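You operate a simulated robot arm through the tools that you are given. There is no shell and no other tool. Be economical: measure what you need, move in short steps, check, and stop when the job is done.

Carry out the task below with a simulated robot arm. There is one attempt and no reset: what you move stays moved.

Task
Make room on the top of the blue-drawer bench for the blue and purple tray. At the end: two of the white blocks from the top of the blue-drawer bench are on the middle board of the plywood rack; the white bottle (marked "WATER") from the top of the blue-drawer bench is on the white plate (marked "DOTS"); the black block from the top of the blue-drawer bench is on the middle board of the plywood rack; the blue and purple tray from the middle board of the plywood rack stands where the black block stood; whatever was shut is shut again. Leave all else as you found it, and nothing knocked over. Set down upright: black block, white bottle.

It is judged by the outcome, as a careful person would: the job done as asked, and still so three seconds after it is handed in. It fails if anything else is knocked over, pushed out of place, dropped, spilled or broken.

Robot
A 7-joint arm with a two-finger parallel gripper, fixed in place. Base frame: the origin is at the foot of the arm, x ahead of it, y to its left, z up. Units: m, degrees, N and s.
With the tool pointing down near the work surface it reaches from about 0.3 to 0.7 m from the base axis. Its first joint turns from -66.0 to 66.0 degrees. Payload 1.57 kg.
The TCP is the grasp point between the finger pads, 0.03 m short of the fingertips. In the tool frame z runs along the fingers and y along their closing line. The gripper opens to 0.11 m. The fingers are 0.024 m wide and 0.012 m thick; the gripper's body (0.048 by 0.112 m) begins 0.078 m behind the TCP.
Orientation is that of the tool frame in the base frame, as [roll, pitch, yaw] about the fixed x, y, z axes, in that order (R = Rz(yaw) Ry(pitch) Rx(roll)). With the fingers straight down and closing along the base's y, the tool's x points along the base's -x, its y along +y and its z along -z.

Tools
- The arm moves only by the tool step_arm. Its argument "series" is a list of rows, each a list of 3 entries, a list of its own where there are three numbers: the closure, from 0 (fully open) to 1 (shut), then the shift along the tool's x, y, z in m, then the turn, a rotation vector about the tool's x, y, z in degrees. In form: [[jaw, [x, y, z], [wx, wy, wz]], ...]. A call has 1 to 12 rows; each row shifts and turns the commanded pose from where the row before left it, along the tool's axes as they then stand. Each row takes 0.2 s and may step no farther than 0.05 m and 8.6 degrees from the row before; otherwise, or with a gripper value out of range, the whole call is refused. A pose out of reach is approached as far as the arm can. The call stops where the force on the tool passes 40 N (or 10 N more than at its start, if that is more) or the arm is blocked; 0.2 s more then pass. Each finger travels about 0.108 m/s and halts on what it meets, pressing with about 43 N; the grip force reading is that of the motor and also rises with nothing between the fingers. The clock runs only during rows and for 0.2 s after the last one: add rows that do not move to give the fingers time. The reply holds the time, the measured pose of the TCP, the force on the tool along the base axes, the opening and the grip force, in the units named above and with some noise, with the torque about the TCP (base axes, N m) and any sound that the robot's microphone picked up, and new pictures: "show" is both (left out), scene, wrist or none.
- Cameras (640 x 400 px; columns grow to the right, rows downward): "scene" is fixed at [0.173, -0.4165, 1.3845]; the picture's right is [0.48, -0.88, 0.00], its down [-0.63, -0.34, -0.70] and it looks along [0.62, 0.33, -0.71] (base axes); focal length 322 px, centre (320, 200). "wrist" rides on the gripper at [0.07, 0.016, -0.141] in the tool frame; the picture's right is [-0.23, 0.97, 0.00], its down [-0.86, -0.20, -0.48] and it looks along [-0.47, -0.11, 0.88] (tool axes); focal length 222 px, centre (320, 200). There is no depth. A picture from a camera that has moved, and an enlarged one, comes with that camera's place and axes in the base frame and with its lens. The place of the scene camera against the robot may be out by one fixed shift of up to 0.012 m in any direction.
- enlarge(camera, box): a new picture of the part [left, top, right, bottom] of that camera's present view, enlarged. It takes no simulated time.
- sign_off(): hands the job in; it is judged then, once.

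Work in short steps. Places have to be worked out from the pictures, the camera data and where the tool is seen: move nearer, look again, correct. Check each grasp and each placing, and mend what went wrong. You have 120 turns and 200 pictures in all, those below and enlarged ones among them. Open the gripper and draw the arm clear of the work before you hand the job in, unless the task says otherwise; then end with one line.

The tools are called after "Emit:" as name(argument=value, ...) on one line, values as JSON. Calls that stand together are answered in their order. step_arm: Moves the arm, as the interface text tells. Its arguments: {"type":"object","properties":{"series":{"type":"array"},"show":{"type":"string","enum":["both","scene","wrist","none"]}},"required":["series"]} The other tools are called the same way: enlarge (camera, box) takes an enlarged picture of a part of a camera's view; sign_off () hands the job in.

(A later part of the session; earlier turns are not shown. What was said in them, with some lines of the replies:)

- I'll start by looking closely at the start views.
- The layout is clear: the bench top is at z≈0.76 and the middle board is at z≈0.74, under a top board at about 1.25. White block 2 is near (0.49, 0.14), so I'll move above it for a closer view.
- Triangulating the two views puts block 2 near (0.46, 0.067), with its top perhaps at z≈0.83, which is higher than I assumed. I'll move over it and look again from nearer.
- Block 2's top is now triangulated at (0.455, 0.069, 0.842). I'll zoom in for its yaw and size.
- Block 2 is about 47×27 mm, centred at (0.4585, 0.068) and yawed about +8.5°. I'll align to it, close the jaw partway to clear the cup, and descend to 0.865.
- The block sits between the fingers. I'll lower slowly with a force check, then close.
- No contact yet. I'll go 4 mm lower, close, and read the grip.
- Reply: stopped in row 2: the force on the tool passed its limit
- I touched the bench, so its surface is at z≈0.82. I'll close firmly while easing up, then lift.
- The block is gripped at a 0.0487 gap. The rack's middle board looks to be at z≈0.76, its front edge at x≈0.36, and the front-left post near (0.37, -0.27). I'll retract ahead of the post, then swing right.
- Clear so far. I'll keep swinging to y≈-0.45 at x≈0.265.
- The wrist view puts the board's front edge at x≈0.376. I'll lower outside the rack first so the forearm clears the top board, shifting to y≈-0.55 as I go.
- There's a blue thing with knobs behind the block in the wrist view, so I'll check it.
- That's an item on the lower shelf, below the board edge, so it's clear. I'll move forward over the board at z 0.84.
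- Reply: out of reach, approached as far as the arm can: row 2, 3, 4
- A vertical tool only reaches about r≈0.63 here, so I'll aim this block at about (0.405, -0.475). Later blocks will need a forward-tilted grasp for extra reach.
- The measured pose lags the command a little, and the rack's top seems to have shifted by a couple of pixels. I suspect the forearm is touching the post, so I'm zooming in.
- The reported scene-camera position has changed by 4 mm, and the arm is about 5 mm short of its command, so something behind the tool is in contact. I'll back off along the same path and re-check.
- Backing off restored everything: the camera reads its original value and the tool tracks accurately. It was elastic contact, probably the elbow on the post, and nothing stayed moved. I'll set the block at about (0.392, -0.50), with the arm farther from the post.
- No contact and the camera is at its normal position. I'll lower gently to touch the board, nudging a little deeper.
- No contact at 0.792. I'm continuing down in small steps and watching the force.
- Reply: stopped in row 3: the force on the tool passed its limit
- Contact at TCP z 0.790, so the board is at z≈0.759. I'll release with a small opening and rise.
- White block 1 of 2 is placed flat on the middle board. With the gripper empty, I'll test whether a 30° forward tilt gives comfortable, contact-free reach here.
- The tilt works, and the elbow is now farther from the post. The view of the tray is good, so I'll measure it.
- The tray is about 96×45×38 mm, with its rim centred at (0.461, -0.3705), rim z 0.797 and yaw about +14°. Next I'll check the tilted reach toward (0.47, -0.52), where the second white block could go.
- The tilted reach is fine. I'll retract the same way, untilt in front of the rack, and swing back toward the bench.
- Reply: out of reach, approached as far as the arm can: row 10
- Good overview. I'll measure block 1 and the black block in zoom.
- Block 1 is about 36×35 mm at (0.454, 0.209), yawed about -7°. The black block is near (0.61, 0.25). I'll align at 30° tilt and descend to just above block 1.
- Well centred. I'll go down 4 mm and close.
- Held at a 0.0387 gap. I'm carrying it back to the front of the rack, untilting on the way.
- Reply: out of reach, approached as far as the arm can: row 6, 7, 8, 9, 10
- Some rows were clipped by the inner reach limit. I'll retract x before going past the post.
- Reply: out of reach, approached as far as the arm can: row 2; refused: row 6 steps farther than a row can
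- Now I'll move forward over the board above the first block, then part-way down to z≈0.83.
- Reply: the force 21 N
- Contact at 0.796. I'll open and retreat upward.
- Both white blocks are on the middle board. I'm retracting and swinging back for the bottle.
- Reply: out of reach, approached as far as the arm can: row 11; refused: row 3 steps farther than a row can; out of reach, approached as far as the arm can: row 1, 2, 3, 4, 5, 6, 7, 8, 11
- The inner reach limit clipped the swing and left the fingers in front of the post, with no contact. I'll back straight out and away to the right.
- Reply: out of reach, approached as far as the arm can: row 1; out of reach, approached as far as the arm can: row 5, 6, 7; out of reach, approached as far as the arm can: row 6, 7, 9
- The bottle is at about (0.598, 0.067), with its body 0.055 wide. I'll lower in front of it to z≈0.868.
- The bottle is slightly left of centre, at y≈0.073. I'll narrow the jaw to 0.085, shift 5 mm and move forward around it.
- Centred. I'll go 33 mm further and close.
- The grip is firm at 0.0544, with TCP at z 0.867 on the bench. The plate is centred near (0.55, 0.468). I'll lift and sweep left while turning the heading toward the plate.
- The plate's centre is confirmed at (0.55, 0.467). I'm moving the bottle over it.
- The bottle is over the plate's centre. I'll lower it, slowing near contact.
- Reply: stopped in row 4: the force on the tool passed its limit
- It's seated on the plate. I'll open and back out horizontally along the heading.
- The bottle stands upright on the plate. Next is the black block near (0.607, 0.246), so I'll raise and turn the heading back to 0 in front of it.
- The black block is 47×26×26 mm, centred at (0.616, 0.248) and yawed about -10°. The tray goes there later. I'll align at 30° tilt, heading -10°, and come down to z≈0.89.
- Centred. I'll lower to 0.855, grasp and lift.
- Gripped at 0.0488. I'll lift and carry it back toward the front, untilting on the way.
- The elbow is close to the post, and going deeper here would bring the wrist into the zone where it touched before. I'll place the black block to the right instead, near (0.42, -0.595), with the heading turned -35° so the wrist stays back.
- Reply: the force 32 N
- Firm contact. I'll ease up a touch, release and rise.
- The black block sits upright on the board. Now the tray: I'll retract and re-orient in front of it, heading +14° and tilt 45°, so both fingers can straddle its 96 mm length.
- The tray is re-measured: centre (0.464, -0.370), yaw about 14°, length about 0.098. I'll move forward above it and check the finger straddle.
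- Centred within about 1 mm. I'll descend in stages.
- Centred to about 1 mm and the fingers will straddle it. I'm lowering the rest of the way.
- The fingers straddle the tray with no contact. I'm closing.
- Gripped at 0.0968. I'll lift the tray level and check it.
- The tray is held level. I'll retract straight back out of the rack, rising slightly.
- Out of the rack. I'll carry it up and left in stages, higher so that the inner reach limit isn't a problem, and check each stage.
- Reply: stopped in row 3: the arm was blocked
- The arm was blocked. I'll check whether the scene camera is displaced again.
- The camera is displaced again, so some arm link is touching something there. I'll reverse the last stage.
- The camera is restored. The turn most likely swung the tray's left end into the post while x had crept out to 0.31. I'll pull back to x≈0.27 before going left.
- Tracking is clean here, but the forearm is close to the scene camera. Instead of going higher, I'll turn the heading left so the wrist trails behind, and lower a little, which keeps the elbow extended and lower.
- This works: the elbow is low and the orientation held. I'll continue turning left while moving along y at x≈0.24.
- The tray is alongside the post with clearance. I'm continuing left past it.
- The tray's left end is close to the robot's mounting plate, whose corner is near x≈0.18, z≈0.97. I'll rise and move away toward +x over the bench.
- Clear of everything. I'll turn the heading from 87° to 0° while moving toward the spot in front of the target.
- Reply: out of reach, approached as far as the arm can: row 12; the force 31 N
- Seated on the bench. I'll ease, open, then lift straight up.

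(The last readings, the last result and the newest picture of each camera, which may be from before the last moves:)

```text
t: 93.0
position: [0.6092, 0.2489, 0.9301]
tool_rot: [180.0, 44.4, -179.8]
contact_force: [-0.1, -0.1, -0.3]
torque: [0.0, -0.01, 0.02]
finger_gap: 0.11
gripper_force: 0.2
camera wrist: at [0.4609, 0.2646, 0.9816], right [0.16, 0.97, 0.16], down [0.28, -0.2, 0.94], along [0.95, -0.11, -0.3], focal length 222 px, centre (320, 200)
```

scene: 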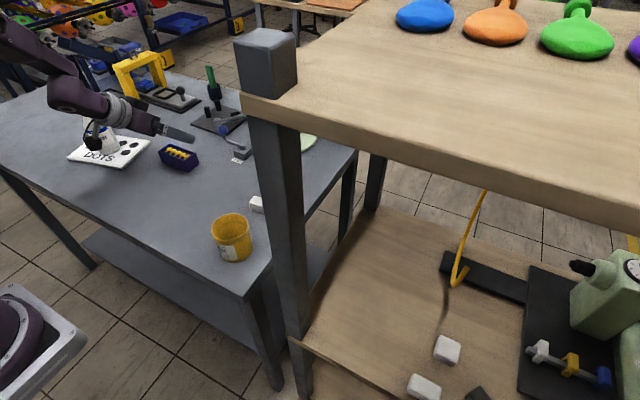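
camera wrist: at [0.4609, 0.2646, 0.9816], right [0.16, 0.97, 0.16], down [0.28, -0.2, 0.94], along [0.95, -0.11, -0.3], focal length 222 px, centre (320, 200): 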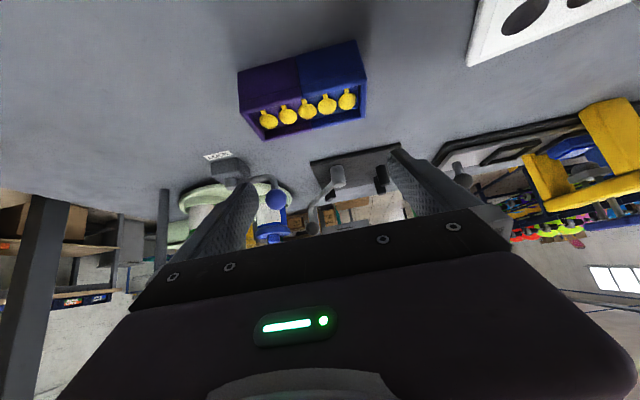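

The tray stands where the black block was, pins intact. I'll draw the arm back and up, then inspect everything.

Emit:
step_arm(series=[[0.0, [-0.0072, 0, -0.0417], [0, 0, 0]], [0.0, [-0.0072, 0, -0.0417], [0, 7, 0]], [0.0, [-0.0072, 0, -0.0417], [0, 7, 0]], [0.0, [0.01, -0.02, -0.03], [0, 7, 0]], [0.0, [0.01, -0.03, -0.02], [0, 7, 0]], [0.0, [0.02, -0.03, -0.01], [0, 7, 0]], [0.0, [0.02, -0.03, -0.01], [0, 7, 0]]])

Emit:
enlarge(camera="scene", box=[60, 60, 280, 270])

Emit:
enlarge(camera="scene", box=[280, 220, 640, 400])

```text
t: 94.6
position: [0.4545, 0.1412, 1.0825]
tool_rot: [179.8, 2.2, -179.8]
contact_force: [-0.6, -0.2, 0.5]
torque: [0.02, 0.0, 0.01]
finger_gap: 0.1101
gripper_force: 0.1
camera wrist: at [0.3799, 0.1552, 1.2209], right [0.22, 0.97, 0.01], down [0.84, -0.2, 0.51], along [0.5, -0.11, -0.86], focal length 222 px, centre (320, 200)
```

scene: 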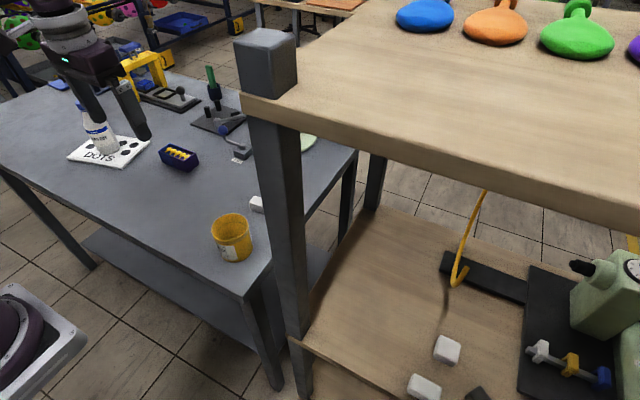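
wrist: 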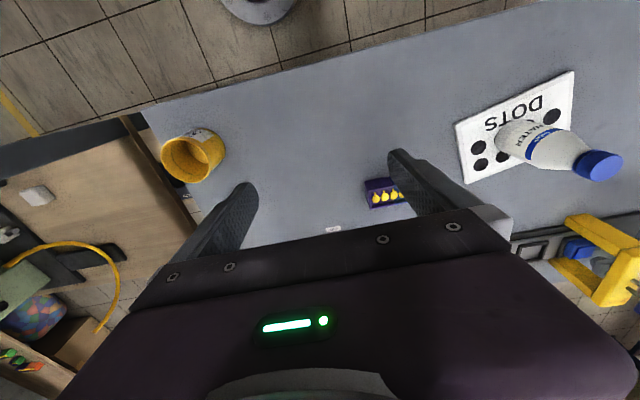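

```text
1.90 times, centred on (170, 165) of scene
camera zoom: at [0.173, -0.4165, 1.3845], right [0.48, -0.88, 0.0], down [-0.63, -0.34, -0.7], along [0.62, 0.33, -0.71], focal length 613 px, centre (606, 267)
```

zoom: 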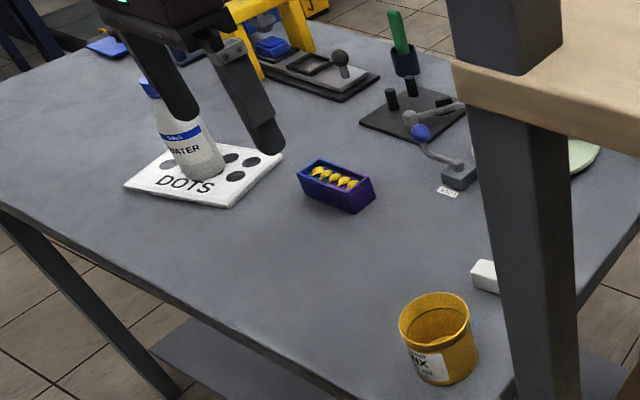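

```text
1.78 times, centred on (460, 310) of scene
camera zoom: at [0.173, -0.4165, 1.3845], right [0.48, -0.88, 0.0], down [-0.63, -0.34, -0.7], along [0.62, 0.33, -0.71], focal length 572 px, centre (71, 4)
```

zoom: 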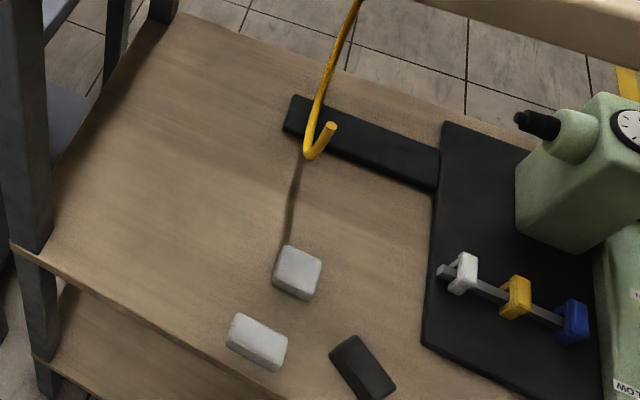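

Everything checks out: two white blocks and the black block on the middle board, the bottle upright on the plate, the tray in the black block's place, and nothing else moved. The gripper is open and clear.

Emit:
sign_off()

```text
The job is handed in.
```

The job is done and handed in: two white blocks and the black block are on the middle board of the plywood rack, the WATER bottle is upright on the DOTS plate, and the blue and purple tray stands where the black block stood; the arm met an obstacle by the rack twice and was backed off both times, with nothing left out of place.
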